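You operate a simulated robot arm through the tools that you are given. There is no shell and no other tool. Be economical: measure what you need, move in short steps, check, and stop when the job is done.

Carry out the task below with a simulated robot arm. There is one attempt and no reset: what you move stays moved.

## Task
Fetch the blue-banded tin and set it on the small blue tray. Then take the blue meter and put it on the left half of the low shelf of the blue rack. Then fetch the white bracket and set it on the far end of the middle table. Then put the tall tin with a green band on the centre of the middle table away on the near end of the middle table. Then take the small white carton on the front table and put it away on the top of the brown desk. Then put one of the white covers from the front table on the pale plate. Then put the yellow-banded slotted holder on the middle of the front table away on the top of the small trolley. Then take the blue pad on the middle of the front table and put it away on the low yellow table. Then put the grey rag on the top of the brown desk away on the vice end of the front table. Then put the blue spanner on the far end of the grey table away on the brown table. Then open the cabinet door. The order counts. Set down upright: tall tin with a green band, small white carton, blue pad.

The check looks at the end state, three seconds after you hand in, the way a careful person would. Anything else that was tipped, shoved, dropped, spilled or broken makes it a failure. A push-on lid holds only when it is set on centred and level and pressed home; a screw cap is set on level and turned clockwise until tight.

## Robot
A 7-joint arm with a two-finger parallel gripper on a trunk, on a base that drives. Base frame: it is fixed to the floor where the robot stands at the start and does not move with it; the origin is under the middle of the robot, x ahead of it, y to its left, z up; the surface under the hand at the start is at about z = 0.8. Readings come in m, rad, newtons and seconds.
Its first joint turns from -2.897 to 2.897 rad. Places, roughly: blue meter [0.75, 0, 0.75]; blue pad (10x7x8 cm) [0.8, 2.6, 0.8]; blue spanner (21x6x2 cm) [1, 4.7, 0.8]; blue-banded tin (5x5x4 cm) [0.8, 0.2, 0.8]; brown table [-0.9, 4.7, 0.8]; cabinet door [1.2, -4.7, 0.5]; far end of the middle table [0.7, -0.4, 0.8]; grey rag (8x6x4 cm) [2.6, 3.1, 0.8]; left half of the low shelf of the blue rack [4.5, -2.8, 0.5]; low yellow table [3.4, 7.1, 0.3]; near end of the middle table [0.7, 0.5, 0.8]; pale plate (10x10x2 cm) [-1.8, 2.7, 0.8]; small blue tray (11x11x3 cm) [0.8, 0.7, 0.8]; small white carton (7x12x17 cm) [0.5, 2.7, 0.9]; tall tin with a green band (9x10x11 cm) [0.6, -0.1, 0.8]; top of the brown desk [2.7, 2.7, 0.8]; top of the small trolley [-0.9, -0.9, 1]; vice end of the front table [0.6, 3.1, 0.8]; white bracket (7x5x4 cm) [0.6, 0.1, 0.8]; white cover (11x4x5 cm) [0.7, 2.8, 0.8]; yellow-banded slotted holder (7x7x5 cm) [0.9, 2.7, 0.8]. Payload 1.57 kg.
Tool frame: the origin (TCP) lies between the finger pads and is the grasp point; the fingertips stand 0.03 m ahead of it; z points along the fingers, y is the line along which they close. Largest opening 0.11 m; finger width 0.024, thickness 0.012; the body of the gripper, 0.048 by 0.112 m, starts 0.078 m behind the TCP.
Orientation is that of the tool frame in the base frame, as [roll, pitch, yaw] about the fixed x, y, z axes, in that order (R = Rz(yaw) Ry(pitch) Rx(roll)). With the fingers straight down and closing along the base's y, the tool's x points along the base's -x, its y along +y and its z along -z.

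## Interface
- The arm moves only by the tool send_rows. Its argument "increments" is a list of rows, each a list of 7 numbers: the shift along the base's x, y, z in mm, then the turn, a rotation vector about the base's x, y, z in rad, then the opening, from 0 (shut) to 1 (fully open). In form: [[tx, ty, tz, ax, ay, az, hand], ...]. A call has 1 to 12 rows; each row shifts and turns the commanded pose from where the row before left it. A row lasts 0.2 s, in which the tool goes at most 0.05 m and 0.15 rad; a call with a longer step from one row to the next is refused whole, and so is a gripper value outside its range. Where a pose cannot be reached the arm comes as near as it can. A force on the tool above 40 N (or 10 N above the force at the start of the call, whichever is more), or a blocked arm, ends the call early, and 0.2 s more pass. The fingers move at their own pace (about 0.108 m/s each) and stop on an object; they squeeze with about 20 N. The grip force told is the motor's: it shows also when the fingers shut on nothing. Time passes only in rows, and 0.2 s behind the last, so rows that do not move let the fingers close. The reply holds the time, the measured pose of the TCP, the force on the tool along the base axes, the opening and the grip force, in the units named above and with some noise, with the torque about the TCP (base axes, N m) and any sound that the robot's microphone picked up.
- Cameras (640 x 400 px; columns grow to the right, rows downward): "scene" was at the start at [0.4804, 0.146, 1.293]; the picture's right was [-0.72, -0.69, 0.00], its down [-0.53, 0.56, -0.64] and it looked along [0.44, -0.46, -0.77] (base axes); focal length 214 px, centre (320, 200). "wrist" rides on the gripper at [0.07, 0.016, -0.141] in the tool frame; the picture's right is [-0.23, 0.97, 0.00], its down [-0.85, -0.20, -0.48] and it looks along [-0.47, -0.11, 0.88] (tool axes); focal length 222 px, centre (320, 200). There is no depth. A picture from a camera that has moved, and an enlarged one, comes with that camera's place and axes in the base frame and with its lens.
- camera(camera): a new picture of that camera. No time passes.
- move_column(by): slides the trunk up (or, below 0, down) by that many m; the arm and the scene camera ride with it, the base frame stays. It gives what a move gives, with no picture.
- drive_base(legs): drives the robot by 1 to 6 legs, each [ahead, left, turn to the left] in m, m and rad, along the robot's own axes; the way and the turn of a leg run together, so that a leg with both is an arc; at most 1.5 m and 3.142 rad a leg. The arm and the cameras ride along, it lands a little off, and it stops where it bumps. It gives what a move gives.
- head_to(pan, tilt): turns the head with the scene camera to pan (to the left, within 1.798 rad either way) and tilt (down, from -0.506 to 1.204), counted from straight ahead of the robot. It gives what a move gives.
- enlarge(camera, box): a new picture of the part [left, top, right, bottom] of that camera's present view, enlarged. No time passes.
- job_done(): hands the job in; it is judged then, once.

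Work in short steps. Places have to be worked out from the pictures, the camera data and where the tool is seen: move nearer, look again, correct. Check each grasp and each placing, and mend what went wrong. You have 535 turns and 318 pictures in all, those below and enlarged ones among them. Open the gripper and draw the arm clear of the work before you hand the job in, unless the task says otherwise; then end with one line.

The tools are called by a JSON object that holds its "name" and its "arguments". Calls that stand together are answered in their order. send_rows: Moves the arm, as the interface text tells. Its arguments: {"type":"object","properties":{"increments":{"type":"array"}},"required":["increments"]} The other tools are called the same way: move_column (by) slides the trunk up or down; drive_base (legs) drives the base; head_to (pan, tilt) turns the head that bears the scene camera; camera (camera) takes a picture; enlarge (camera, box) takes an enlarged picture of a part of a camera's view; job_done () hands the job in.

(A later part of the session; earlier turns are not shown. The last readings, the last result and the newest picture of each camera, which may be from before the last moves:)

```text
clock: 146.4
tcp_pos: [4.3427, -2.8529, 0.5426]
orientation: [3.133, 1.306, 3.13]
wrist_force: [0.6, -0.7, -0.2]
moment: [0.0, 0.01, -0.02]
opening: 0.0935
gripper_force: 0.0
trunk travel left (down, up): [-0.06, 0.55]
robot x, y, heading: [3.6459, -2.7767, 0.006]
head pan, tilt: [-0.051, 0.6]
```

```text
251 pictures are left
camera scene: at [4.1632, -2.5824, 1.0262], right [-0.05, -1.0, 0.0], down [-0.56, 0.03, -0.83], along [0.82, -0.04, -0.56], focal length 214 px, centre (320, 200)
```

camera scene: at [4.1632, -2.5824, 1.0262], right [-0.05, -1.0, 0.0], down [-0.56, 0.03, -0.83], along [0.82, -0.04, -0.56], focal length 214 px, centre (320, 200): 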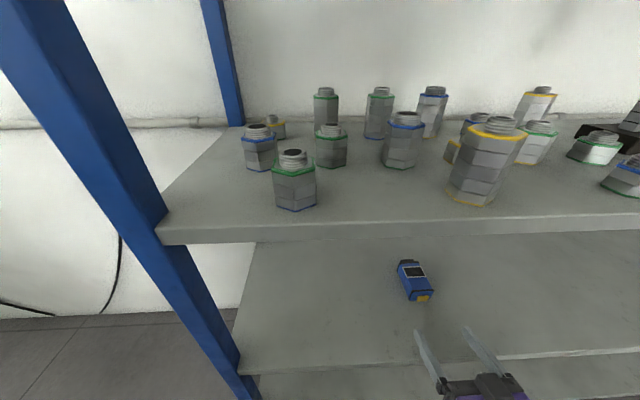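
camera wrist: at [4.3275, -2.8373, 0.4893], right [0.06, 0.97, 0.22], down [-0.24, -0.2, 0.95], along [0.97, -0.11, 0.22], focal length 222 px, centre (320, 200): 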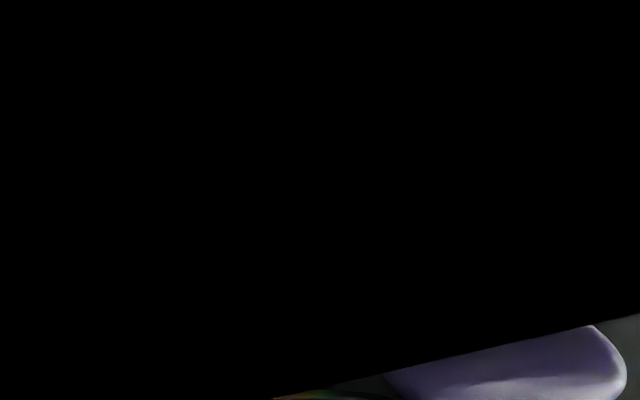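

The meter lies flat on the left half of the low shelf. I back off, then turn the tool down again and raise the trunk.

{"name": "drive_base", "arguments": {"legs": [[-0.5, 0, 0]]}}

{"name": "move_column", "arguments": {"by": 0.3}}

{"name": "send_rows", "arguments": {"increments": [[-4, 0, 12, 0, 0.13, 0, 1], [-4, 0, 12, 0, 0.13, 0, 1], [-4, 0, 12, 0, 0.13, 0, 1], [-4, 0, 12, 0, 0.13, 0, 1], [-4, 0, 12, 0, 0.13, 0, 1], [-4, 0, 12, 0, 0.13, 0, 1], [-4, 0, 12, 0, 0.13, 0, 1], [-4, 0, 12, 0, 0.13, 0, 1], [-4, 0, 12, 0, 0.13, 0, 1], [-4, 0, 12, 0, 0.135, 0, 1], [0, 0, 0, 0, 0, 0, 1]]}}

{"name": "move_column", "arguments": {"by": 0.25}}

```text
clock: 149.4
tcp_pos: [3.8425, -2.8517, 0.5437]
orientation: [3.135, 1.304, 3.134]
wrist_force: [0.2, -0.7, 0.5]
moment: [-0.02, 0.0, -0.02]
opening: 0.0935
gripper_force: 0.1
trunk travel left (down, up): [-0.06, 0.55]
robot x, y, heading: [3.1499, -2.7758, 0.002]
head pan, tilt: [-0.051, 0.6]
```

```text
clock: 152.4
tcp_pos: [3.8437, -2.8512, 0.8429]
orientation: [3.137, 1.305, 3.135]
wrist_force: [-0.6, -0.1, -0.3]
moment: [0.03, -0.05, 0.01]
opening: 0.0932
gripper_force: 0.1
trunk travel left (down, up): [-0.36, 0.25]
robot x, y, heading: [3.1491, -2.7798, 0.001]
head pan, tilt: [-0.051, 0.6]
```

```text
clock: 154.8
tcp_pos: [3.8306, -2.8628, 0.9384]
orientation: [3.139, -0.002, 3.139]
wrist_force: [-0.6, -0.5, -0.1]
moment: [0.01, -0.01, 0.01]
opening: 0.11
gripper_force: 0.0
out of reach, approached as far as the arm can: row 2, 3, 4
trunk travel left (down, up): [-0.36, 0.25]
robot x, y, heading: [3.1497, -2.7784, 0.0]
head pan, tilt: [-0.051, 0.6]
```

```text
clock: 157.3
tcp_pos: [3.8305, -2.8634, 1.1875]
orientation: [3.14, -0.001, 3.14]
wrist_force: [-0.7, -0.3, 0.7]
moment: [0.04, -0.04, -0.01]
opening: 0.11
gripper_force: 0.1
trunk travel left (down, up): [-0.61, 0.0]
robot x, y, heading: [3.147, -2.778, -0.001]
head pan, tilt: [-0.051, 0.6]
```

Tool is upright again. I retrace the aisle backwards.

{"name": "drive_base", "arguments": {"legs": [[-1.33, 0, 0], [0, 0, -1.571]]}}

{"name": "drive_base", "arguments": {"legs": [[-1.35, 0, 0], [-1.35, 0, 0]]}}

```text
clock: 167.7
tcp_pos: [1.7777, -3.4775, 1.1873]
orientation: [3.141, -0.002, 1.605]
wrist_force: [0.0, 0.1, 1.0]
moment: [-0.03, 0.02, -0.02]
opening: 0.11
gripper_force: 0.1
trunk travel left (down, up): [-0.61, 0.0]
robot x, y, heading: [1.8373, -2.7936, -1.532]
head pan, tilt: [-0.051, 0.6]
```

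```text
clock: 180.9
tcp_pos: [1.6936, -0.7568, 1.1865]
orientation: [3.139, 0.0, 1.547]
wrist_force: [0.2, 0.9, 0.4]
moment: [0.0, 0.03, 0.01]
opening: 0.1101
gripper_force: 0.1
trunk travel left (down, up): [-0.61, 0.0]
robot x, y, heading: [1.7918, -0.0747, -1.587]
head pan, tilt: [-0.051, 0.6]
```

{"name": "drive_base", "arguments": {"legs": [[0, 0, 0.016], [-1.29, 0, 0], [0, 0, 1.571]]}}

```text
clock: 191.6
tcp_pos: [2.4679, 1.1546, 1.1872]
orientation: [3.14, 0.0, -3.132]
wrist_force: [-0.2, 0.8, 0.0]
moment: [0.0, 0.0, 0.03]
opening: 0.1103
gripper_force: 0.0
trunk travel left (down, up): [-0.61, 0.0]
robot x, y, heading: [1.7854, 1.2328, 0.015]
head pan, tilt: [-0.051, 0.6]
```

Now straighten and reverse west to x≈0.0, then strafe right along the table to y≈0.35.

{"name": "drive_base", "arguments": {"legs": [[0, 0, -0.015], [-1.4, 0, 0], [-0.39, 0, 0]]}}

```text
clock: 200.9
tcp_pos: [0.6766, 1.1657, 1.1873]
orientation: [3.138, -0.001, 3.114]
wrist_force: [0.0, -0.4, -0.1]
moment: [0.01, -0.01, 0.0]
opening: 0.1099
gripper_force: 0.0
trunk travel left (down, up): [-0.61, 0.0]
robot x, y, heading: [-0.0034, 1.2716, -0.021]
head pan, tilt: [-0.051, 0.6]
```

{"name": "drive_base", "arguments": {"legs": [[-0.02, 0, 0.021], [0, -0.92, 0]]}}

{"name": "head_to", "arguments": {"pan": -0.7, "tilt": 0.85}}

{"name": "camera", "arguments": {"camera": "scene"}}

```text
clock: 201.6
tcp_pos: [0.675, 1.1678, 1.1871]
orientation: [3.141, 0.0, 3.117]
wrist_force: [-0.2, 0.1, 0.5]
moment: [-0.02, -0.01, 0.02]
opening: 0.11
gripper_force: 0.0
trunk travel left (down, up): [-0.61, 0.0]
robot x, y, heading: [-0.0016, 1.2714, -0.022]
head pan, tilt: [-0.051, 0.6]
stopped in leg 1: the robot was blocked; the commanded pose is now the measured one
```

```text
clock: 202.7
tcp_pos: [0.6754, 1.1672, 1.1885]
orientation: [3.141, -0.001, 3.118]
wrist_force: [-0.2, 0.3, 0.4]
moment: [0.0, 0.02, 0.02]
opening: 0.11
gripper_force: 0.0
trunk travel left (down, up): [-0.61, 0.0]
robot x, y, heading: [-0.0068, 1.2673, -0.021]
head pan, tilt: [-0.7, 0.85]
```

```text
250 pictures are left
camera scene: at [0.4844, 1.4094, 1.5553], right [-0.66, -0.75, 0.0], down [-0.56, 0.49, -0.66], along [0.5, -0.43, -0.75], focal length 214 px, centre (320, 200)
```

scene: 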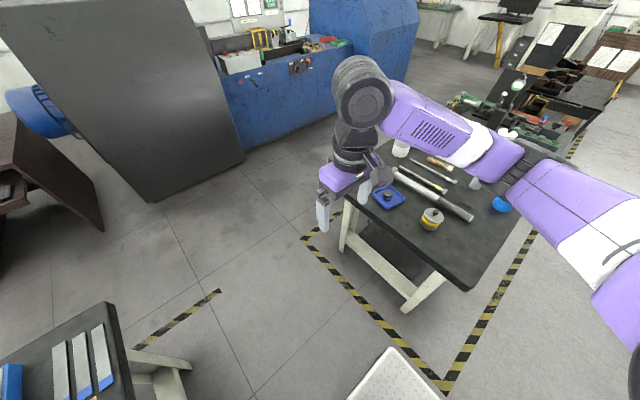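

The chair again behind-left; I strafe right first, then straighten.

{"name": "drive_base", "arguments": {"legs": [[0, -0.3, 0], [-0.02, -0.3, 0.021], [0, -0.32, 0]]}}

{"name": "camera", "arguments": {"camera": "scene"}}

```text
clock: 208.1
tcp_pos: [0.6445, 0.2566, 1.1874]
orientation: [3.141, 0.0, 3.133]
wrist_force: [-0.1, -0.4, -0.2]
moment: [-0.01, 0.02, -0.02]
opening: 0.1101
gripper_force: 0.2
trunk travel left (down, up): [-0.61, 0.0]
robot x, y, heading: [-0.0347, 0.3464, -0.003]
head pan, tilt: [-0.7, 0.85]
```

```text
249 pictures are left
camera scene: at [0.4513, 0.4963, 1.5553], right [-0.65, -0.76, 0.0], down [-0.57, 0.49, -0.66], along [0.5, -0.43, -0.75], focal length 214 px, centre (320, 200)
```

scene: 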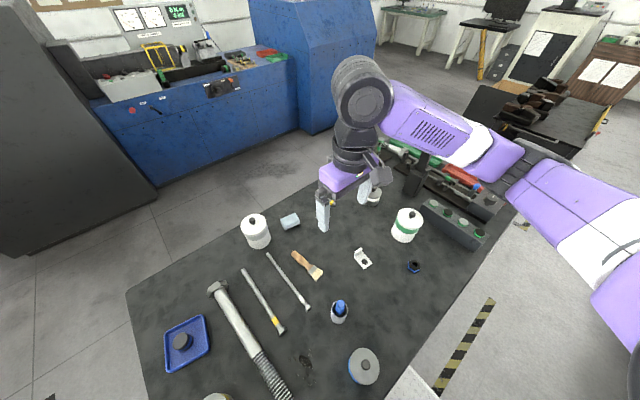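

The bracket stands around (0.62, 0.12). I move above it and look with the wrist camera.

{"name": "send_rows", "arguments": {"increments": [[-4, -27, -30, 0, 0, 0, 1], [-5, -27, -30, 0, 0, 0, 1], [-5, -27, -30, 0, 0, 0, 1], [-5, -27, -30, 0, 0, 0, 1], [-5, -27, -20, 0, 0, 0, 1], [0, 0, 0, 0, 0, 0, 1]]}}

{"name": "camera", "arguments": {"camera": "wrist"}}

{"name": "camera", "arguments": {"camera": "scene"}}

```text
clock: 209.5
tcp_pos: [0.6225, 0.1223, 1.0467]
orientation: [3.141, 0.0, 3.132]
wrist_force: [0.1, 0.1, 0.9]
moment: [-0.01, -0.03, -0.03]
opening: 0.11
gripper_force: 0.0
trunk travel left (down, up): [-0.61, 0.0]
robot x, y, heading: [-0.0334, 0.3473, -0.009]
head pan, tilt: [-0.7, 0.85]
```

```text
248 pictures are left
camera wrist: at [0.5519, 0.1394, 1.1882], right [0.24, 0.97, 0.0], down [0.85, -0.21, 0.48], along [0.46, -0.11, -0.88], focal length 222 px, centre (320, 200)
```

wrist: 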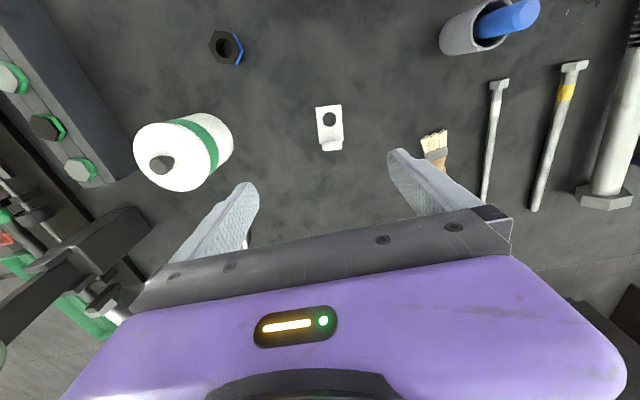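

```text
247 pictures are left
camera scene: at [0.4513, 0.4961, 1.5553], right [-0.65, -0.76, 0.0], down [-0.57, 0.49, -0.66], along [0.5, -0.43, -0.75], focal length 214 px, centre (320, 200)
```

scene: 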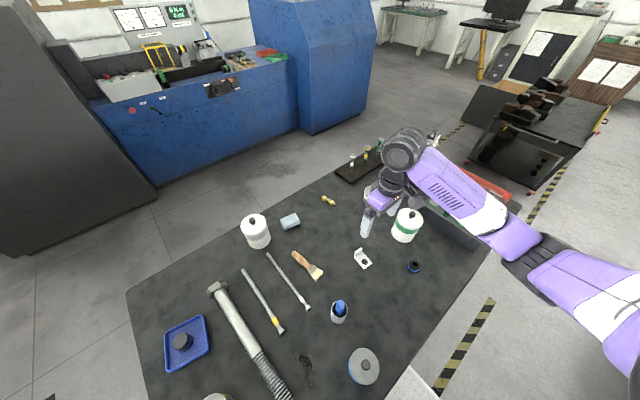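

I enlarge to understand the bracket's shape.

{"name": "enlarge", "arguments": {"camera": "wrist", "box": [270, 80, 390, 155]}}

{"name": "enlarge", "arguments": {"camera": "scene", "box": [330, 235, 394, 275]}}

```text
5.33 times, centred on (330, 118) of wrist
camera zoom: at [0.5519, 0.1394, 1.1882], right [0.24, 0.97, 0.0], down [0.85, -0.21, 0.48], along [0.46, -0.11, -0.88], focal length 1185 px, centre (267, 640)
```

zoom: 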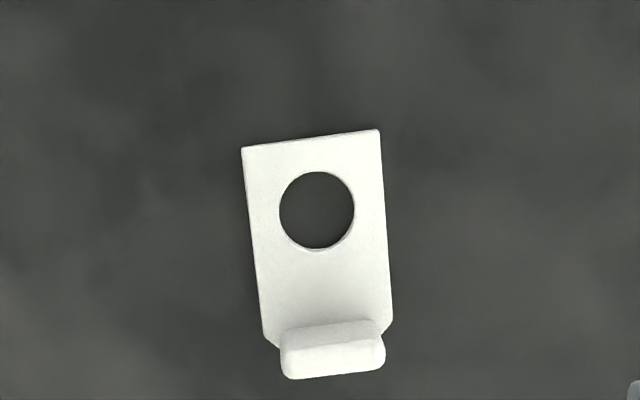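

```text
10.00 times, centred on (362, 255) of scene
camera zoom: at [0.4513, 0.4961, 1.5553], right [-0.65, -0.76, 0.0], down [-0.57, 0.49, -0.66], along [0.5, -0.43, -0.75], focal length 2145 px, centre (-100, -350)
```

zoom: 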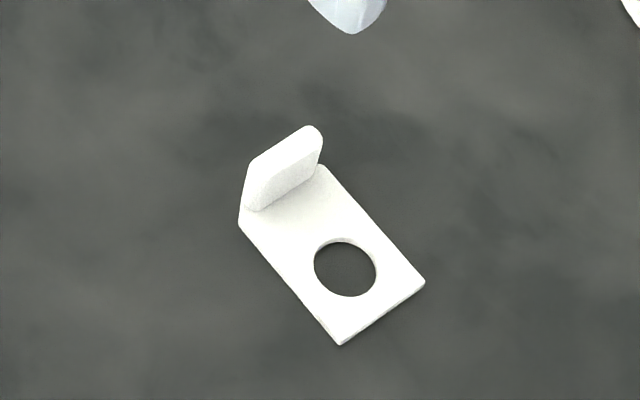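

The upright tab is at about (0.648, 0.138), bracket long axis turned about −7.5° from x. I rotate the tool by +1.44 rad so it closes across the tab's faces, and move over the tab.

{"name": "send_rows", "arguments": {"increments": [[3, 2, 0, 0, 0, 0.144, 1], [3, 2, 0, 0, 0, 0.144, 1], [3, 2, 0, 0, 0, 0.144, 1], [3, 2, 0, 0, 0, 0.144, 1], [3, 2, 0, 0, 0, 0.144, 1], [3, 2, -20, 0, 0, 0.144, 1], [3, 2, -20, 0, 0, 0.144, 1], [3, 1, -20, 0, 0, 0.144, 1], [1, 1, -20, 0, 0, 0.144, 1], [0, 0, -20, 0, 0, 0.144, 1], [0, 0, 0, 0, 0, 0, 1]]}}

{"name": "camera", "arguments": {"camera": "wrist"}}

{"name": "camera", "arguments": {"camera": "scene"}}

```text
clock: 211.9
tcp_pos: [0.6472, 0.139, 0.9472]
orientation: [-3.141, 0.0, -1.709]
wrist_force: [-0.3, 0.3, 0.8]
moment: [-0.02, 0.01, 0.02]
opening: 0.1101
gripper_force: 0.0
trunk travel left (down, up): [-0.61, 0.0]
robot x, y, heading: [-0.034, 0.3474, -0.002]
head pan, tilt: [-0.7, 0.85]
```

```text
244 pictures are left
camera wrist: at [0.6211, 0.0739, 1.0885], right [-0.93, 0.36, 0.0], down [0.32, 0.82, 0.48], along [0.17, 0.45, -0.88], focal length 222 px, centre (320, 200)
```

wrist: 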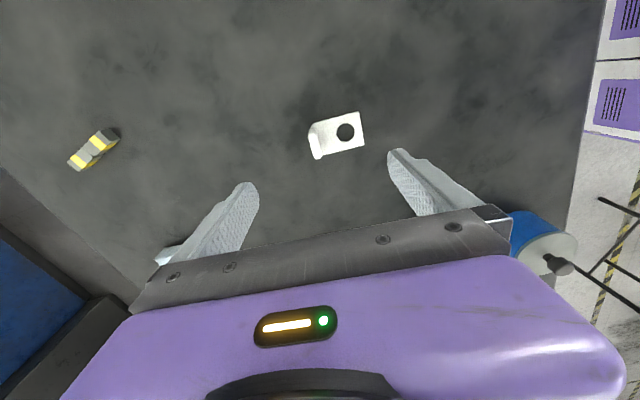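

```text
243 pictures are left
camera scene: at [0.4513, 0.4962, 1.5553], right [-0.65, -0.76, 0.0], down [-0.57, 0.49, -0.66], along [0.5, -0.43, -0.75], focal length 214 px, centre (320, 200)
```

scene: 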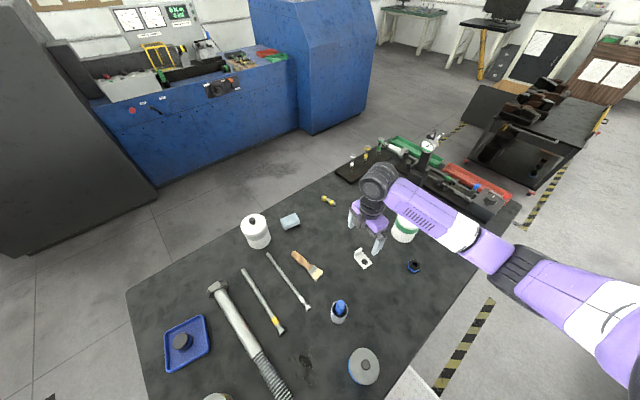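

Tab confirmed near (0.646, 0.133). I descend to 0.838 and close on it.

{"name": "send_rows", "arguments": {"increments": [[0, -4, -40, 0, 0, 0, 1], [0, 0, -35, 0, 0, 0, 0.8], [0, 0, -20, 0, 0, 0, 0.6], [0, 0, -14, 0, 0, 0, 0.6], [0, 0, 0, 0, 0, 0, 0.3], [0, 0, 0, 0, 0, 0, 0], [0, 0, 0, 0, 0, 0, 0], [0, 0, 0, 0, 0, 0, 0]]}}

{"name": "camera", "arguments": {"camera": "wrist"}}

```text
clock: 213.7
tcp_pos: [0.6472, 0.1354, 0.8381]
orientation: [3.142, -0.001, -1.711]
wrist_force: [0.7, 0.1, -0.2]
moment: [-0.01, -0.02, 0.04]
opening: 0.0087
gripper_force: 20.0
trunk travel left (down, up): [-0.61, 0.0]
robot x, y, heading: [-0.0337, 0.3472, -0.007]
head pan, tilt: [-0.7, 0.85]
```

```text
242 pictures are left
camera wrist: at [0.6212, 0.0688, 0.9792], right [-0.93, 0.36, 0.0], down [0.32, 0.82, 0.48], along [0.17, 0.45, -0.88], focal length 222 px, centre (320, 200)
```

wrist: 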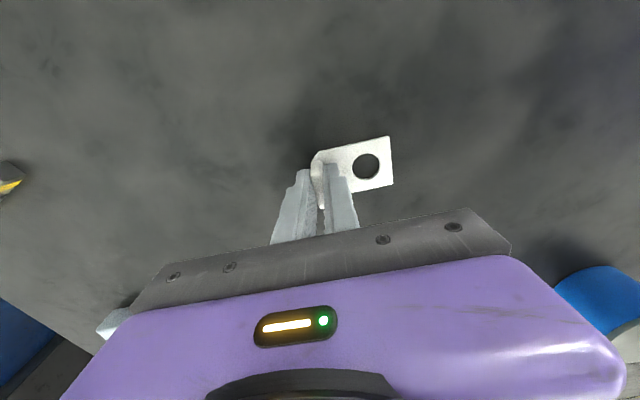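

Gripped (8.7 mm). I lift and look.

{"name": "send_rows", "arguments": {"increments": [[0, 0, 15, 0, 0, 0, 0], [0, 0, 40, 0, 0, 0, 0], [0, 0, 45, 0, 0, 0, 0], [0, 0, 45, 0, 0, 0, 0], [0, 0, 45, 0, 0, 0, 0], [0, 0, 45, 0, 0, 0, 0], [0, 0, 0, 0, 0, 0, 0]]}}

{"name": "camera", "arguments": {"camera": "wrist"}}

{"name": "head_to", "arguments": {"pan": -1.1, "tilt": 0.85}}

{"name": "camera", "arguments": {"camera": "scene"}}

```text
clock: 215.3
tcp_pos: [0.65, 0.1363, 1.0757]
orientation: [3.141, 0.001, -1.709]
wrist_force: [-0.3, 0.7, -0.4]
moment: [0.0, -0.02, -0.03]
opening: 0.0086
gripper_force: 19.9
trunk travel left (down, up): [-0.61, 0.0]
robot x, y, heading: [-0.0387, 0.3451, -0.006]
head pan, tilt: [-0.7, 0.85]
```

```text
241 pictures are left
camera wrist: at [0.6237, 0.071, 1.2157], right [-0.93, 0.36, 0.0], down [0.32, 0.82, 0.48], along [0.17, 0.45, -0.88], focal length 222 px, centre (320, 200)
```

wrist: 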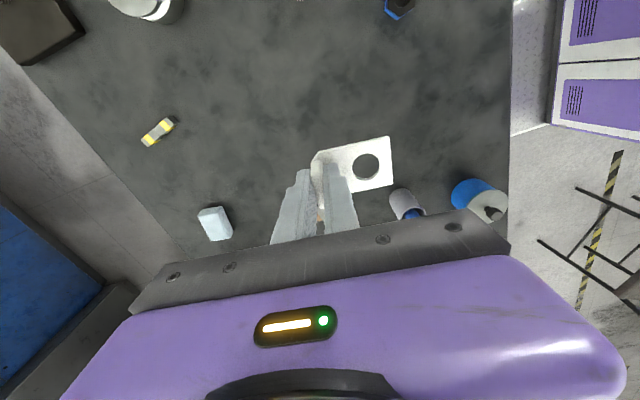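

```text
clock: 216.2
tcp_pos: [0.6506, 0.1368, 1.0726]
orientation: [3.141, 0.001, -1.71]
wrist_force: [-0.4, 0.4, -0.1]
moment: [0.02, -0.02, -0.02]
opening: 0.0087
gripper_force: 20.6
trunk travel left (down, up): [-0.61, 0.0]
robot x, y, heading: [-0.0341, 0.3477, -0.009]
head pan, tilt: [-1.1, 0.85]
```

```text
240 pictures are left
camera scene: at [0.427, 0.477, 1.5553], right [-0.89, -0.45, 0.0], down [-0.34, 0.67, -0.66], along [0.3, -0.59, -0.75], focal length 214 px, centre (320, 200)
```

scene: 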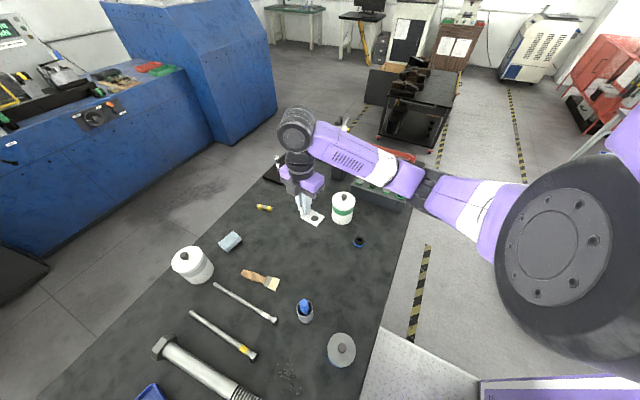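

Bracket is held level. I raise the hand and drive right 0.3 m, then survey the far end.

{"name": "send_rows", "arguments": {"increments": [[0, 0, 45, 0, 0, 0, 0], [0, 0, 45, 0, 0, 0, 0], [0, 0, 0, 0, 0, 0, 0]]}}

{"name": "drive_base", "arguments": {"legs": [[0, -0.3, 0.008]]}}

{"name": "head_to", "arguments": {"pan": -0.6, "tilt": 0.9}}

{"name": "camera", "arguments": {"camera": "scene"}}

{"name": "camera", "arguments": {"camera": "wrist"}}

```text
clock: 217.0
tcp_pos: [0.6466, 0.137, 1.1651]
orientation: [3.14, -0.001, -1.713]
wrist_force: [1.0, -0.9, -0.1]
moment: [-0.03, -0.01, -0.04]
opening: 0.0086
gripper_force: 20.4
trunk travel left (down, up): [-0.61, 0.0]
robot x, y, heading: [-0.0383, 0.3487, -0.008]
head pan, tilt: [-1.1, 0.85]
```

```text
clock: 219.0
tcp_pos: [0.6504, -0.1509, 1.1644]
orientation: [3.141, -0.001, -1.698]
wrist_force: [-0.6, 0.3, -0.5]
moment: [0.03, 0.02, 0.0]
opening: 0.0089
gripper_force: 20.2
trunk travel left (down, up): [-0.61, 0.0]
robot x, y, heading: [-0.0354, 0.0505, 0.007]
head pan, tilt: [-1.1, 0.85]
```

```text
clock: 219.9
tcp_pos: [0.6498, -0.1513, 1.1641]
orientation: [3.14, 0.0, -1.698]
wrist_force: [-0.1, 0.1, -0.4]
moment: [-0.01, 0.01, 0.03]
opening: 0.0085
gripper_force: 20.0
trunk travel left (down, up): [-0.61, 0.0]
robot x, y, heading: [-0.0386, 0.051, 0.006]
head pan, tilt: [-0.6, 0.901]
```

```text
239 pictures are left
camera scene: at [0.4523, 0.214, 1.5514], right [-0.56, -0.83, 0.0], down [-0.65, 0.44, -0.62], along [0.51, -0.35, -0.78], focal length 214 px, centre (320, 200)
```

scene: 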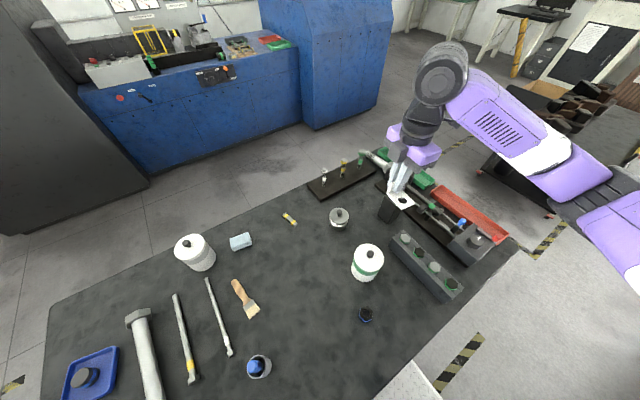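

```text
238 pictures are left
camera wrist: at [0.6243, -0.2173, 1.3052], right [-0.94, 0.35, 0.0], down [0.31, 0.82, 0.48], along [0.17, 0.45, -0.88], focal length 222 px, centre (320, 200)
```

wrist: 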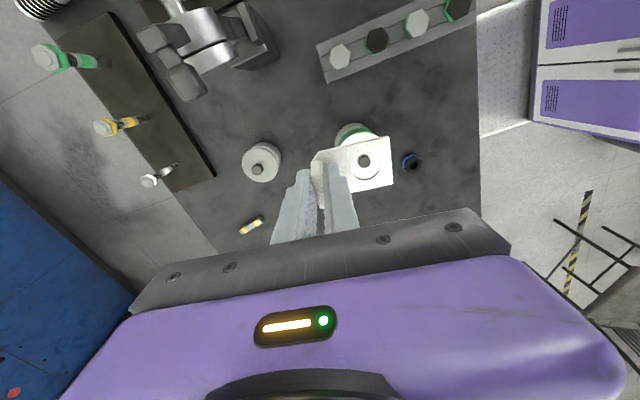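

I zoom into the far end for free space.

{"name": "enlarge", "arguments": {"camera": "scene", "box": [300, 150, 520, 288]}}

{"name": "enlarge", "arguments": {"camera": "wrist", "box": [120, 0, 480, 225]}}

```text
2.90 times, centred on (410, 219) of scene
camera zoom: at [0.4523, 0.214, 1.5514], right [-0.56, -0.83, 0.0], down [-0.65, 0.44, -0.62], along [0.51, -0.35, -0.78], focal length 622 px, centre (59, 145)
```

zoom: 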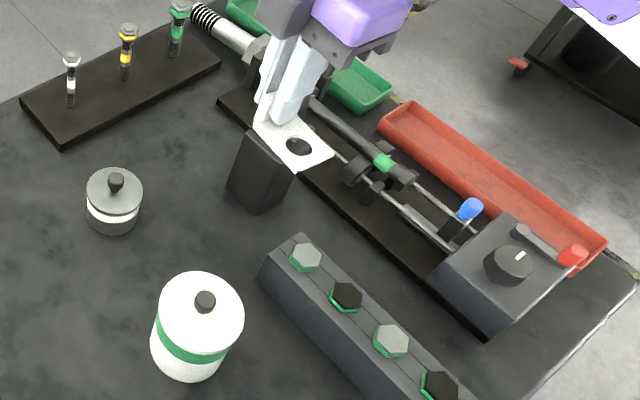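

```text
1.78 times, centred on (300, 112) of wrist
camera zoom: at [0.6243, -0.2173, 1.3052], right [-0.94, 0.35, 0.0], down [0.31, 0.82, 0.48], along [0.17, 0.45, -0.88], focal length 395 px, centre (356, 356)
```

zoom: 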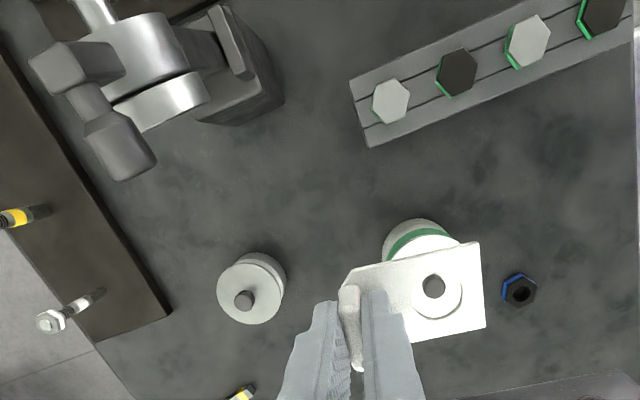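

The dial gauge overhangs around (0.70, −0.26, 1.09), so I'll set the bracket at about (0.71, −0.22), with the tool leaned away (+y) by 0.28 rad. First shift, lean and lower to 0.94 at y≈−0.13.

{"name": "send_rows", "arguments": {"increments": [[20, 5, 0, -0.1, 0, 0, 0], [20, 5, 0, -0.1, 0, 0, 0], [20, 5, 0, -0.08, 0, 0, 0], [20, 5, -20, 0, 0, 0, 0], [0, 0, -40, 0, 0, 0, 0], [0, 0, -40, 0, 0, 0, 0], [0, 0, -40, 0, 0, 0, 0], [0, 0, -40, 0, 0, 0, 0], [0, 0, -40, 0, 0, 0, 0], [0, 0, 0, 0, 0, 0, 0]]}}

{"name": "camera", "arguments": {"camera": "scene"}}

{"name": "camera", "arguments": {"camera": "wrist"}}

```text
clock: 222.1
tcp_pos: [0.73, -0.1299, 0.9429]
orientation: [-3.105, -0.278, -1.704]
wrist_force: [-0.8, 0.4, -0.4]
moment: [0.02, 0.01, 0.02]
opening: 0.009
gripper_force: 20.2
trunk travel left (down, up): [-0.61, 0.0]
robot x, y, heading: [-0.0372, 0.0543, 0.009]
head pan, tilt: [-0.6, 0.901]
```

```text
235 pictures are left
camera scene: at [0.4523, 0.2141, 1.5514], right [-0.56, -0.83, 0.0], down [-0.65, 0.44, -0.62], along [0.52, -0.35, -0.78], focal length 214 px, centre (320, 200)
```

scene: 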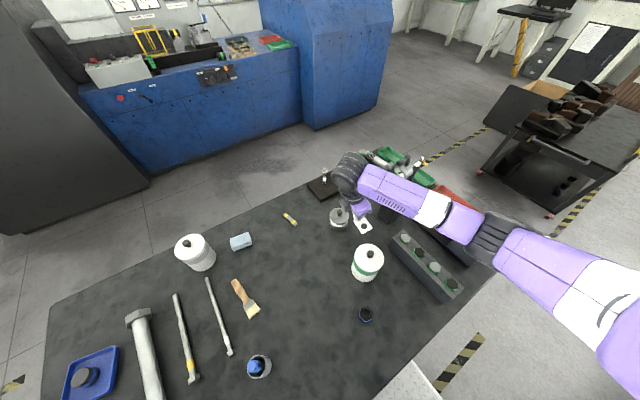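

```text
234 pictures are left
camera wrist: at [0.7041, -0.1544, 1.0978], right [-0.94, 0.34, -0.1], down [0.31, 0.92, 0.23], along [0.17, 0.19, -0.97], focal length 222 px, centre (320, 200)
```

wrist: 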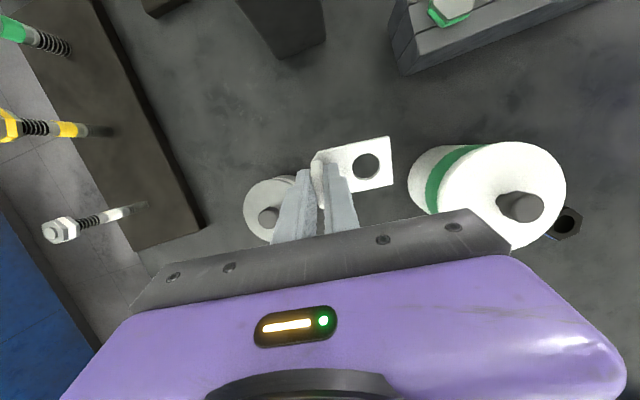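

Forearm would pass close to the dial from this stance. I raise slightly, drive the base left 0.2 m so that the forearm comes from the other side, and bring the hand back.

{"name": "send_rows", "arguments": {"increments": [[0, 0, 40, 0, 0, 0, 0], [0, 0, 40, 0, 0, 0, 0], [0, 0, 0, 0, 0, 0, 0]]}}

{"name": "drive_base", "arguments": {"legs": [[0, 0.2, -0.007]]}}

{"name": "send_rows", "arguments": {"increments": [[0, -45, 0, 0, 0, 0, 0], [0, -45, 0, 0, 0, 0, 0], [0, -45, 0, 0, 0, 0, 0], [0, -45, 0, 0, 0, 0, 0], [0, -20, 0, 0, 0, 0, 0], [0, 0, 0, 0, 0, 0, 0]]}}

{"name": "camera", "arguments": {"camera": "scene"}}

{"name": "camera", "arguments": {"camera": "wrist"}}

```text
clock: 222.9
tcp_pos: [0.7307, -0.1307, 1.0244]
orientation: [-3.106, -0.278, -1.705]
wrist_force: [-0.3, 0.1, -1.0]
moment: [0.02, -0.03, 0.01]
opening: 0.0089
gripper_force: 19.7
trunk travel left (down, up): [-0.61, 0.0]
robot x, y, heading: [-0.0395, 0.0483, 0.006]
head pan, tilt: [-0.6, 0.901]
```

```text
clock: 224.6
tcp_pos: [0.7295, 0.0732, 1.024]
orientation: [-3.105, -0.278, -1.706]
wrist_force: [-0.3, -0.1, -0.2]
moment: [-0.02, -0.02, 0.03]
opening: 0.0089
gripper_force: 20.0
trunk travel left (down, up): [-0.61, 0.0]
robot x, y, heading: [-0.0363, 0.2576, 0.002]
head pan, tilt: [-0.6, 0.901]
```

```text
clock: 225.9
tcp_pos: [0.7287, -0.1265, 1.0217]
orientation: [-3.104, -0.278, -1.706]
wrist_force: [0.8, -1.2, 0.0]
moment: [0.01, 0.03, 0.01]
opening: 0.0087
gripper_force: 20.2
trunk travel left (down, up): [-0.61, 0.0]
robot x, y, heading: [-0.0366, 0.2567, 0.002]
head pan, tilt: [-0.6, 0.901]
```

```text
233 pictures are left
camera scene: at [0.4514, 0.4181, 1.5514], right [-0.56, -0.83, 0.0], down [-0.65, 0.44, -0.62], along [0.51, -0.35, -0.78], focal length 214 px, centre (320, 200)
```

scene: 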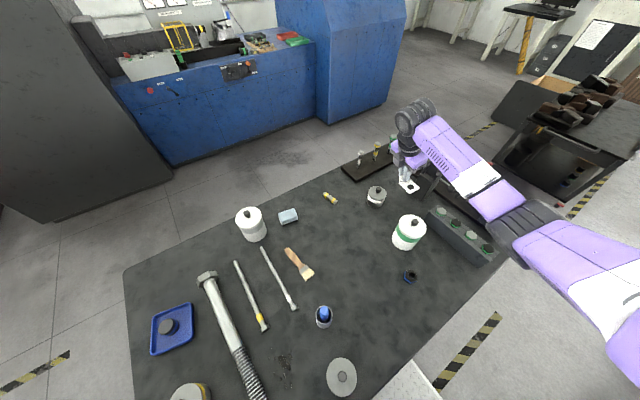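

```text
232 pictures are left
camera wrist: at [0.7031, -0.1516, 1.1763], right [-0.94, 0.34, -0.1], down [0.31, 0.92, 0.23], along [0.17, 0.19, -0.97], focal length 222 px, centre (320, 200)
```

wrist: 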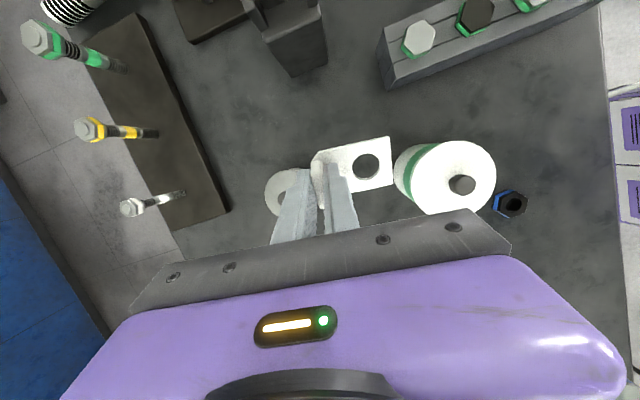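

I lean the tool more (to about 0.48 rad) so wrist and forearm stay away from the dial, then move to y −0.22 while still high.

{"name": "send_rows", "arguments": {"increments": [[5, 0, 0, -0.1, 0, 0, 0], [5, 0, 0, -0.1, 0, 0, 0], [2, -30, -20, 0, 0, 0, 0], [0, -30, -20, 0, 0, 0, 0], [0, -33, -20, 0, 0, 0, 0], [0, 0, 0, 0, 0, 0, 0]]}}

{"name": "camera", "arguments": {"camera": "scene"}}

{"name": "camera", "arguments": {"camera": "wrist"}}

```text
clock: 227.3
tcp_pos: [0.7405, -0.2211, 0.9644]
orientation: [-3.075, -0.478, -1.718]
wrist_force: [-0.3, -0.2, -0.6]
moment: [-0.01, -0.02, -0.01]
opening: 0.0086
gripper_force: 20.2
trunk travel left (down, up): [-0.61, 0.0]
robot x, y, heading: [-0.0361, 0.2559, 0.007]
head pan, tilt: [-0.6, 0.901]
```

```text
231 pictures are left
camera scene: at [0.4514, 0.4182, 1.5514], right [-0.56, -0.83, 0.0], down [-0.65, 0.44, -0.62], along [0.51, -0.35, -0.78], focal length 214 px, centre (320, 200)
```

scene: 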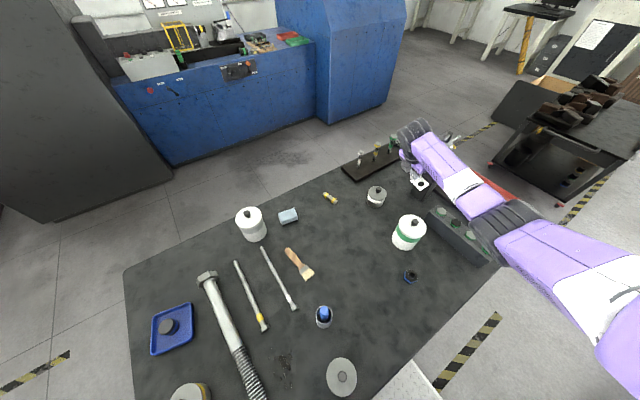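

```text
230 pictures are left
camera wrist: at [0.7143, -0.2137, 1.1207], right [-0.94, 0.31, -0.16], down [0.31, 0.95, 0.04], along [0.17, -0.01, -0.99], focal length 222 px, centre (320, 200)
```

wrist: 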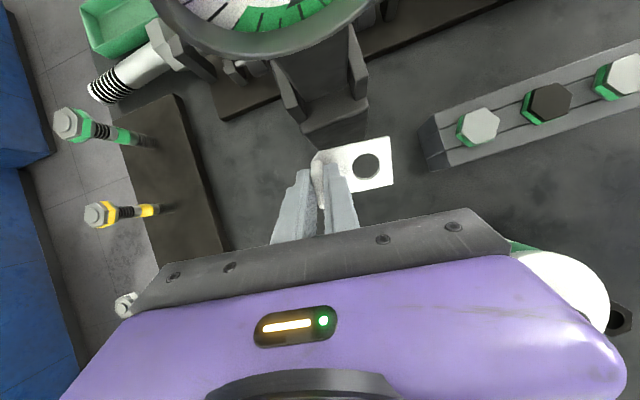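

The dial is about 6 cm beyond the wrist camera; I shift 1 cm away from it and descend to 0.855.

{"name": "send_rows", "arguments": {"increments": [[0, 10, -20, 0, 0, 0, 0], [0, 0, -30, 0, 0, 0, 0], [0, 0, -30, 0, 0, 0, 0], [0, 0, -28, 0, 0, 0, 0], [0, 0, 0, 0, 0, 0, 0]]}}

{"name": "camera", "arguments": {"camera": "wrist"}}

{"name": "camera", "arguments": {"camera": "scene"}}

```text
clock: 228.6
tcp_pos: [0.7403, -0.2093, 0.856]
orientation: [-3.074, -0.476, -1.718]
wrist_force: [0.6, 0.0, -0.6]
moment: [-0.02, -0.04, 0.0]
opening: 0.0088
gripper_force: 19.4
trunk travel left (down, up): [-0.61, 0.0]
robot x, y, heading: [-0.0365, 0.2557, 0.003]
head pan, tilt: [-0.6, 0.901]
```

```text
229 pictures are left
camera wrist: at [0.7153, -0.2028, 1.0121], right [-0.94, 0.31, -0.16], down [0.31, 0.95, 0.04], along [0.17, -0.01, -0.99], focal length 222 px, centre (320, 200)
```

wrist: 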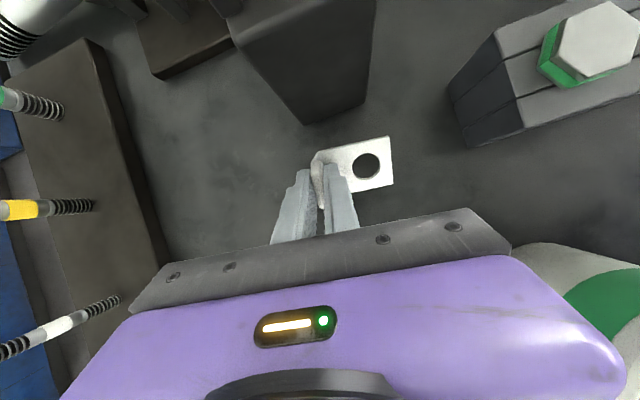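

```text
228 pictures are left
camera scene: at [0.4514, 0.4183, 1.5514], right [-0.56, -0.83, 0.0], down [-0.65, 0.44, -0.62], along [0.51, -0.35, -0.78], focal length 214 px, centre (320, 200)
```

scene: 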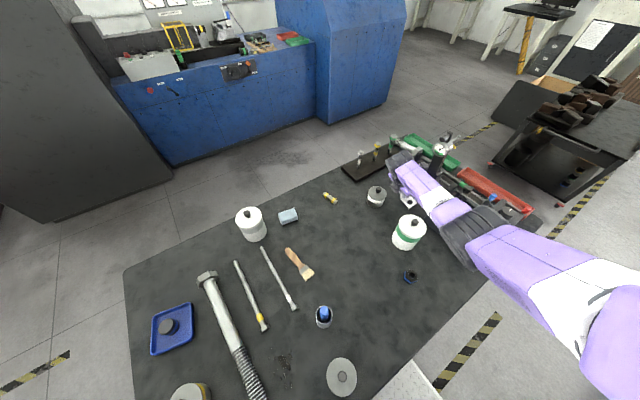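

Good clearance. Lower in small steps to contact.

{"name": "send_rows", "arguments": {"increments": [[0, -5, -6, 0, 0, 0, 0], [0, 0, -4, 0, 0, 0, 0], [0, 0, -3, 0, 0, 0, 0], [0, 0, 0, 0, 0, 0, 0]]}}

```text
clock: 229.6
tcp_pos: [0.7432, -0.2152, 0.8448]
orientation: [-3.071, -0.479, -1.717]
wrist_force: [2.5, -1.1, 12.0]
moment: [0.07, 0.52, -0.01]
opening: 0.0094
gripper_force: 19.9
trunk travel left (down, up): [-0.61, 0.0]
robot x, y, heading: [-0.0404, 0.2577, 0.003]
head pan, tilt: [-0.6, 0.901]
```

{"name": "send_rows", "arguments": {"increments": [[0, 0, -3, 0, 0, 0, 0], [0, 0, -2, 0, 0, 0, 0], [0, 0, 0, 0, 0, 0, 0]]}}

{"name": "camera", "arguments": {"camera": "wrist"}}

```text
clock: 230.3
tcp_pos: [0.7418, -0.216, 0.8401]
orientation: [-3.07, -0.48, -1.718]
wrist_force: [6.3, -3.9, 26.8]
moment: [0.04, 0.61, 0.08]
opening: 0.0099
gripper_force: 19.8
trunk travel left (down, up): [-0.61, 0.0]
robot x, y, heading: [-0.0345, 0.2566, 0.004]
head pan, tilt: [-0.6, 0.901]
```

```text
227 pictures are left
camera wrist: at [0.7157, -0.2086, 0.9965], right [-0.94, 0.31, -0.17], down [0.31, 0.95, 0.04], along [0.17, -0.01, -0.99], focal length 222 px, centre (320, 200)
```

wrist: 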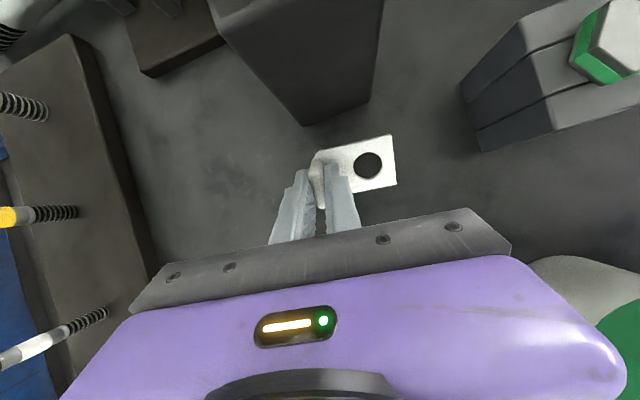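

I open a little and withdraw along the tool axis.

{"name": "send_rows", "arguments": {"increments": [[0, 0, 1, 0, 0, 0, 0.2], [0, 0, 0, 0, 0, 0, 0.35], [0, 0, 0, 0, 0, 0, 0.35], [0, 10, 20, 0, 0, 0, 0.35], [0, 18, 36, 0, 0, 0, 0.35], [0, 18, 36, 0, 0, 0, 0.35], [0, 18, 36, 0, 0, 0, 0.35], [0, 18, 36, 0, 0, 0, 0.35], [0, 18, 36, 0, 0, 0, 0.5], [0, 0, 0, 0, 0, 0, 0.5]]}}

{"name": "camera", "arguments": {"camera": "wrist"}}

{"name": "camera", "arguments": {"camera": "scene"}}

```text
clock: 232.6
tcp_pos: [0.7395, -0.1141, 1.0372]
orientation: [-3.077, -0.477, -1.718]
wrist_force: [-0.4, -0.4, 0.5]
moment: [0.0, 0.03, -0.01]
opening: 0.055
gripper_force: 0.0
trunk travel left (down, up): [-0.61, 0.0]
robot x, y, heading: [-0.0379, 0.2577, 0.007]
head pan, tilt: [-0.6, 0.901]
```

```text
226 pictures are left
camera wrist: at [0.7151, -0.1084, 1.1939], right [-0.94, 0.31, -0.16], down [0.31, 0.95, 0.04], along [0.17, -0.01, -0.99], focal length 222 px, centre (320, 200)
```

wrist: 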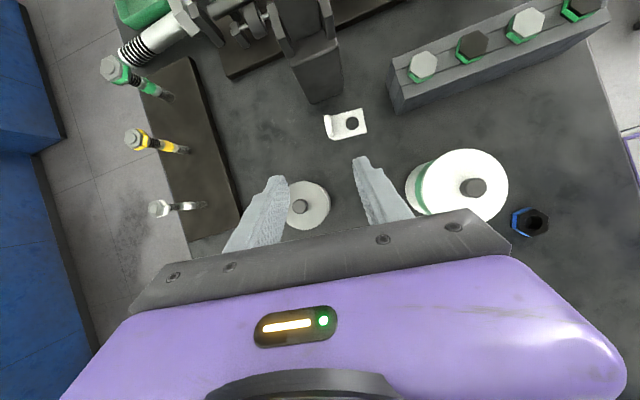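

```text
225 pictures are left
camera scene: at [0.4514, 0.4183, 1.5514], right [-0.56, -0.83, 0.0], down [-0.65, 0.44, -0.62], along [0.51, -0.35, -0.78], focal length 214 px, centre (320, 200)
```

scene: 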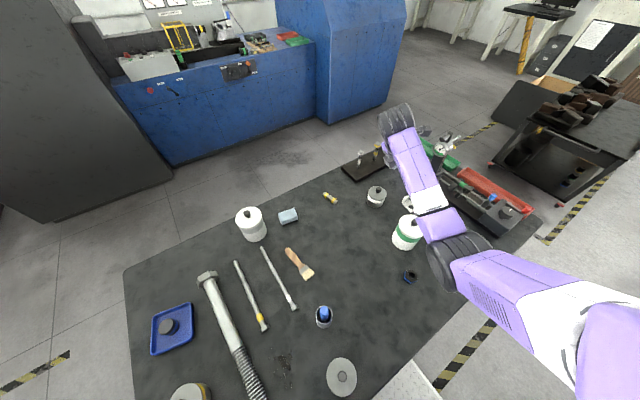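

{"name": "enlarge", "arguments": {"camera": "wrist", "box": [280, 80, 440, 180]}}

```text
4.00 times, centred on (360, 130) of wrist
camera zoom: at [0.7151, -0.1084, 1.1939], right [-0.94, 0.31, -0.16], down [0.31, 0.95, 0.04], along [0.17, -0.01, -0.99], focal length 888 px, centre (160, 480)
```

zoom: 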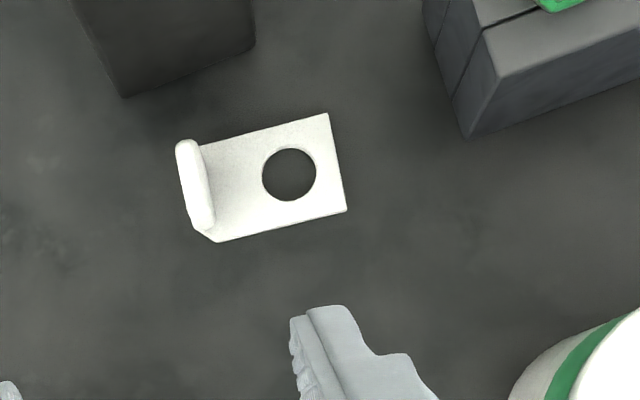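

The bracket lies flat at about (0.70, −0.22). Now the green-banded tin: I right the tool and move over it.

{"name": "send_rows", "arguments": {"increments": [[-20, 0, 20, 0.12, 0, 0, 1], [-30, 0, 20, 0.12, 0, 0, 1], [-30, 5, 20, 0.12, 0, 0, 1], [-30, 5, 0, 0.117, 0, 0, 1], [-25, 5, 0, 0, 0, 0, 1], [0, 0, 0, 0, 0, 0, 1]]}}

{"name": "camera", "arguments": {"camera": "wrist"}}

{"name": "camera", "arguments": {"camera": "scene"}}

```text
clock: 233.9
tcp_pos: [0.6195, -0.1053, 1.1048]
orientation: [-3.117, -0.053, -1.711]
wrist_force: [-0.8, -0.9, -0.3]
moment: [0.03, -0.01, -0.04]
opening: 0.1099
gripper_force: 0.1
out of reach, approached as far as the arm can: row 2
trunk travel left (down, up): [-0.61, 0.0]
robot x, y, heading: [-0.04, 0.2595, 0.003]
head pan, tilt: [-0.6, 0.901]
```

```text
223 pictures are left
camera wrist: at [0.5919, -0.1645, 1.2493], right [-0.93, 0.36, -0.04], down [0.31, 0.85, 0.44], along [0.19, 0.4, -0.9], focal length 222 px, centre (320, 200)
```

wrist: 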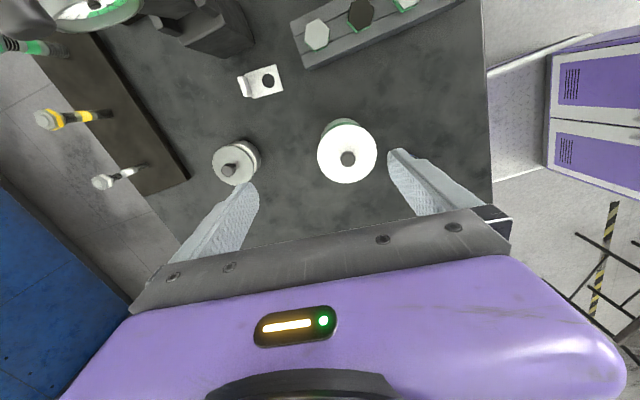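

```text
222 pictures are left
camera scene: at [0.4513, 0.4185, 1.5514], right [-0.56, -0.83, 0.0], down [-0.65, 0.44, -0.62], along [0.51, -0.35, -0.78], focal length 214 px, centre (320, 200)
```

scene: 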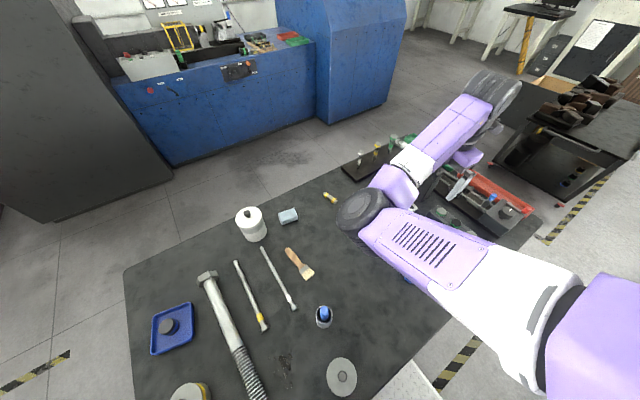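

The elbow has swung to the left side; that's acceptable here since that area has only low items. I correct the residual lean, centre over the tin (0.597, −0.072) and lower to 1.0.

{"name": "send_rows", "arguments": {"increments": [[-12, 16, -20, 0.03, 0.01, 0, 1], [-10, 16, -30, 0.026, 0.007, 0, 1], [0, 0, -30, 0, 0, 0, 1], [0, 0, -20, 0, 0, 0, 1], [0, 0, 0, 0, 0, 0, 1]]}}

{"name": "camera", "arguments": {"camera": "wrist"}}

{"name": "camera", "arguments": {"camera": "scene"}}

```text
clock: 235.2
tcp_pos: [0.5976, -0.0753, 1.0031]
orientation: [-3.14, -0.001, -1.708]
wrist_force: [-0.1, 0.7, 0.2]
moment: [-0.02, 0.02, 0.02]
opening: 0.1099
gripper_force: 0.0
trunk travel left (down, up): [-0.61, 0.0]
robot x, y, heading: [-0.0379, 0.2573, 0.008]
head pan, tilt: [-0.6, 0.901]
```

```text
221 pictures are left
camera wrist: at [0.5716, -0.1416, 1.1455], right [-0.93, 0.36, 0.0], down [0.31, 0.82, 0.48], along [0.17, 0.45, -0.88], focal length 222 px, centre (320, 200)
```

wrist: 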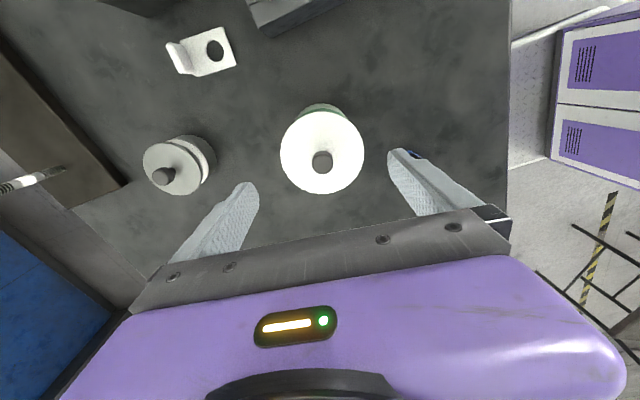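

```text
220 pictures are left
camera scene: at [0.4514, 0.4183, 1.5514], right [-0.56, -0.83, 0.0], down [-0.65, 0.44, -0.62], along [0.51, -0.35, -0.78], focal length 214 px, centre (320, 200)
```

scene: 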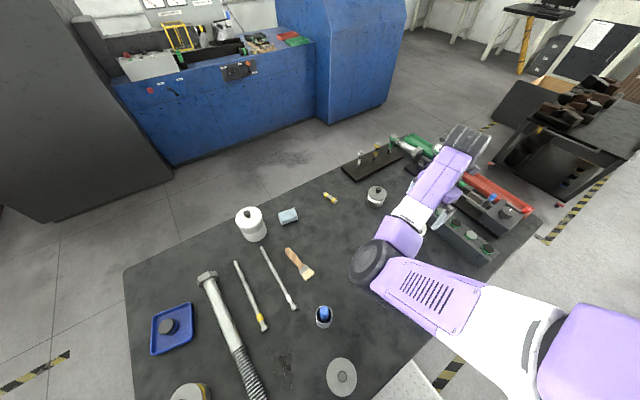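

Centred within 2 mm; the lid disc is ~9.5 cm wide. I descend gently to 0.862.

{"name": "send_rows", "arguments": {"increments": [[-2, 1, -30, 0, 0, 0, 1], [0, 0, -30, 0, 0, 0, 1], [0, 0, -25, 0, 0, 0, 1], [0, 0, -25, 0, 0, 0, 1], [0, 0, -20, 0, 0, 0, 1], [0, 0, -10, 0, 0, 0, 1], [0, 0, 0, 0, 0, 0, 1]]}}

{"name": "camera", "arguments": {"camera": "wrist"}}

{"name": "camera", "arguments": {"camera": "scene"}}

```text
clock: 236.8
tcp_pos: [0.5954, -0.0736, 0.8653]
orientation: [-3.141, -0.001, -1.709]
wrist_force: [0.2, 0.0, -0.8]
moment: [0.0, -0.01, 0.0]
opening: 0.1099
gripper_force: 0.1
trunk travel left (down, up): [-0.61, 0.0]
robot x, y, heading: [-0.0378, 0.2579, 0.006]
head pan, tilt: [-0.6, 0.901]
```

```text
219 pictures are left
camera wrist: at [0.5695, -0.141, 1.0068], right [-0.93, 0.36, 0.0], down [0.31, 0.82, 0.48], along [0.17, 0.45, -0.88], focal length 222 px, centre (320, 200)
```

wrist: 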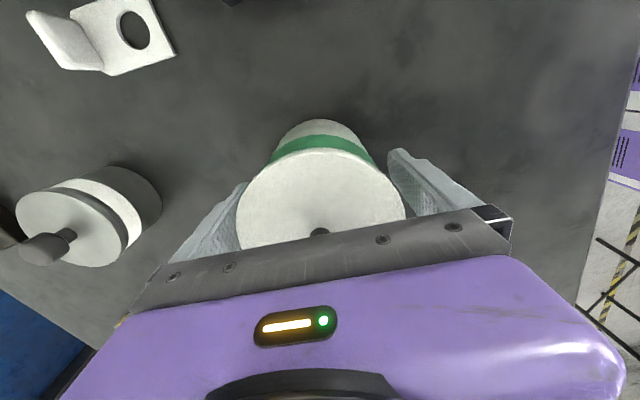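

```text
218 pictures are left
camera scene: at [0.4514, 0.4183, 1.5514], right [-0.56, -0.83, 0.0], down [-0.65, 0.44, -0.62], along [0.51, -0.35, -0.78], focal length 214 px, centre (320, 200)
```

scene: 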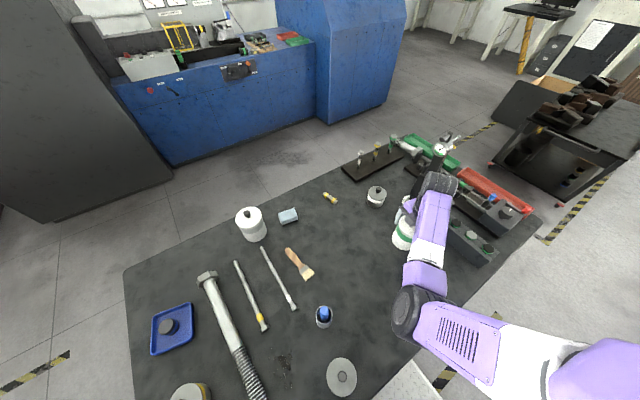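

The tin is between the fingers. I close and check.

{"name": "send_rows", "arguments": {"increments": [[0, 0, 0, 0, 0, 0, 0.8], [0, 0, 0, 0, 0, 0, 0.6], [0, 0, 0, 0, 0, 0, 0.4], [0, 0, 0, 0, 0, 0, 0], [0, 0, 0, 0, 0, 0, 0]]}}

```text
clock: 237.9
tcp_pos: [0.596, -0.0746, 0.8668]
orientation: [3.14, 0.0, -1.71]
wrist_force: [0.6, -0.9, -0.1]
moment: [0.02, 0.06, -0.01]
opening: 0.0967
gripper_force: 19.5
trunk travel left (down, up): [-0.61, 0.0]
robot x, y, heading: [-0.0365, 0.257, 0.006]
head pan, tilt: [-0.6, 0.901]
```

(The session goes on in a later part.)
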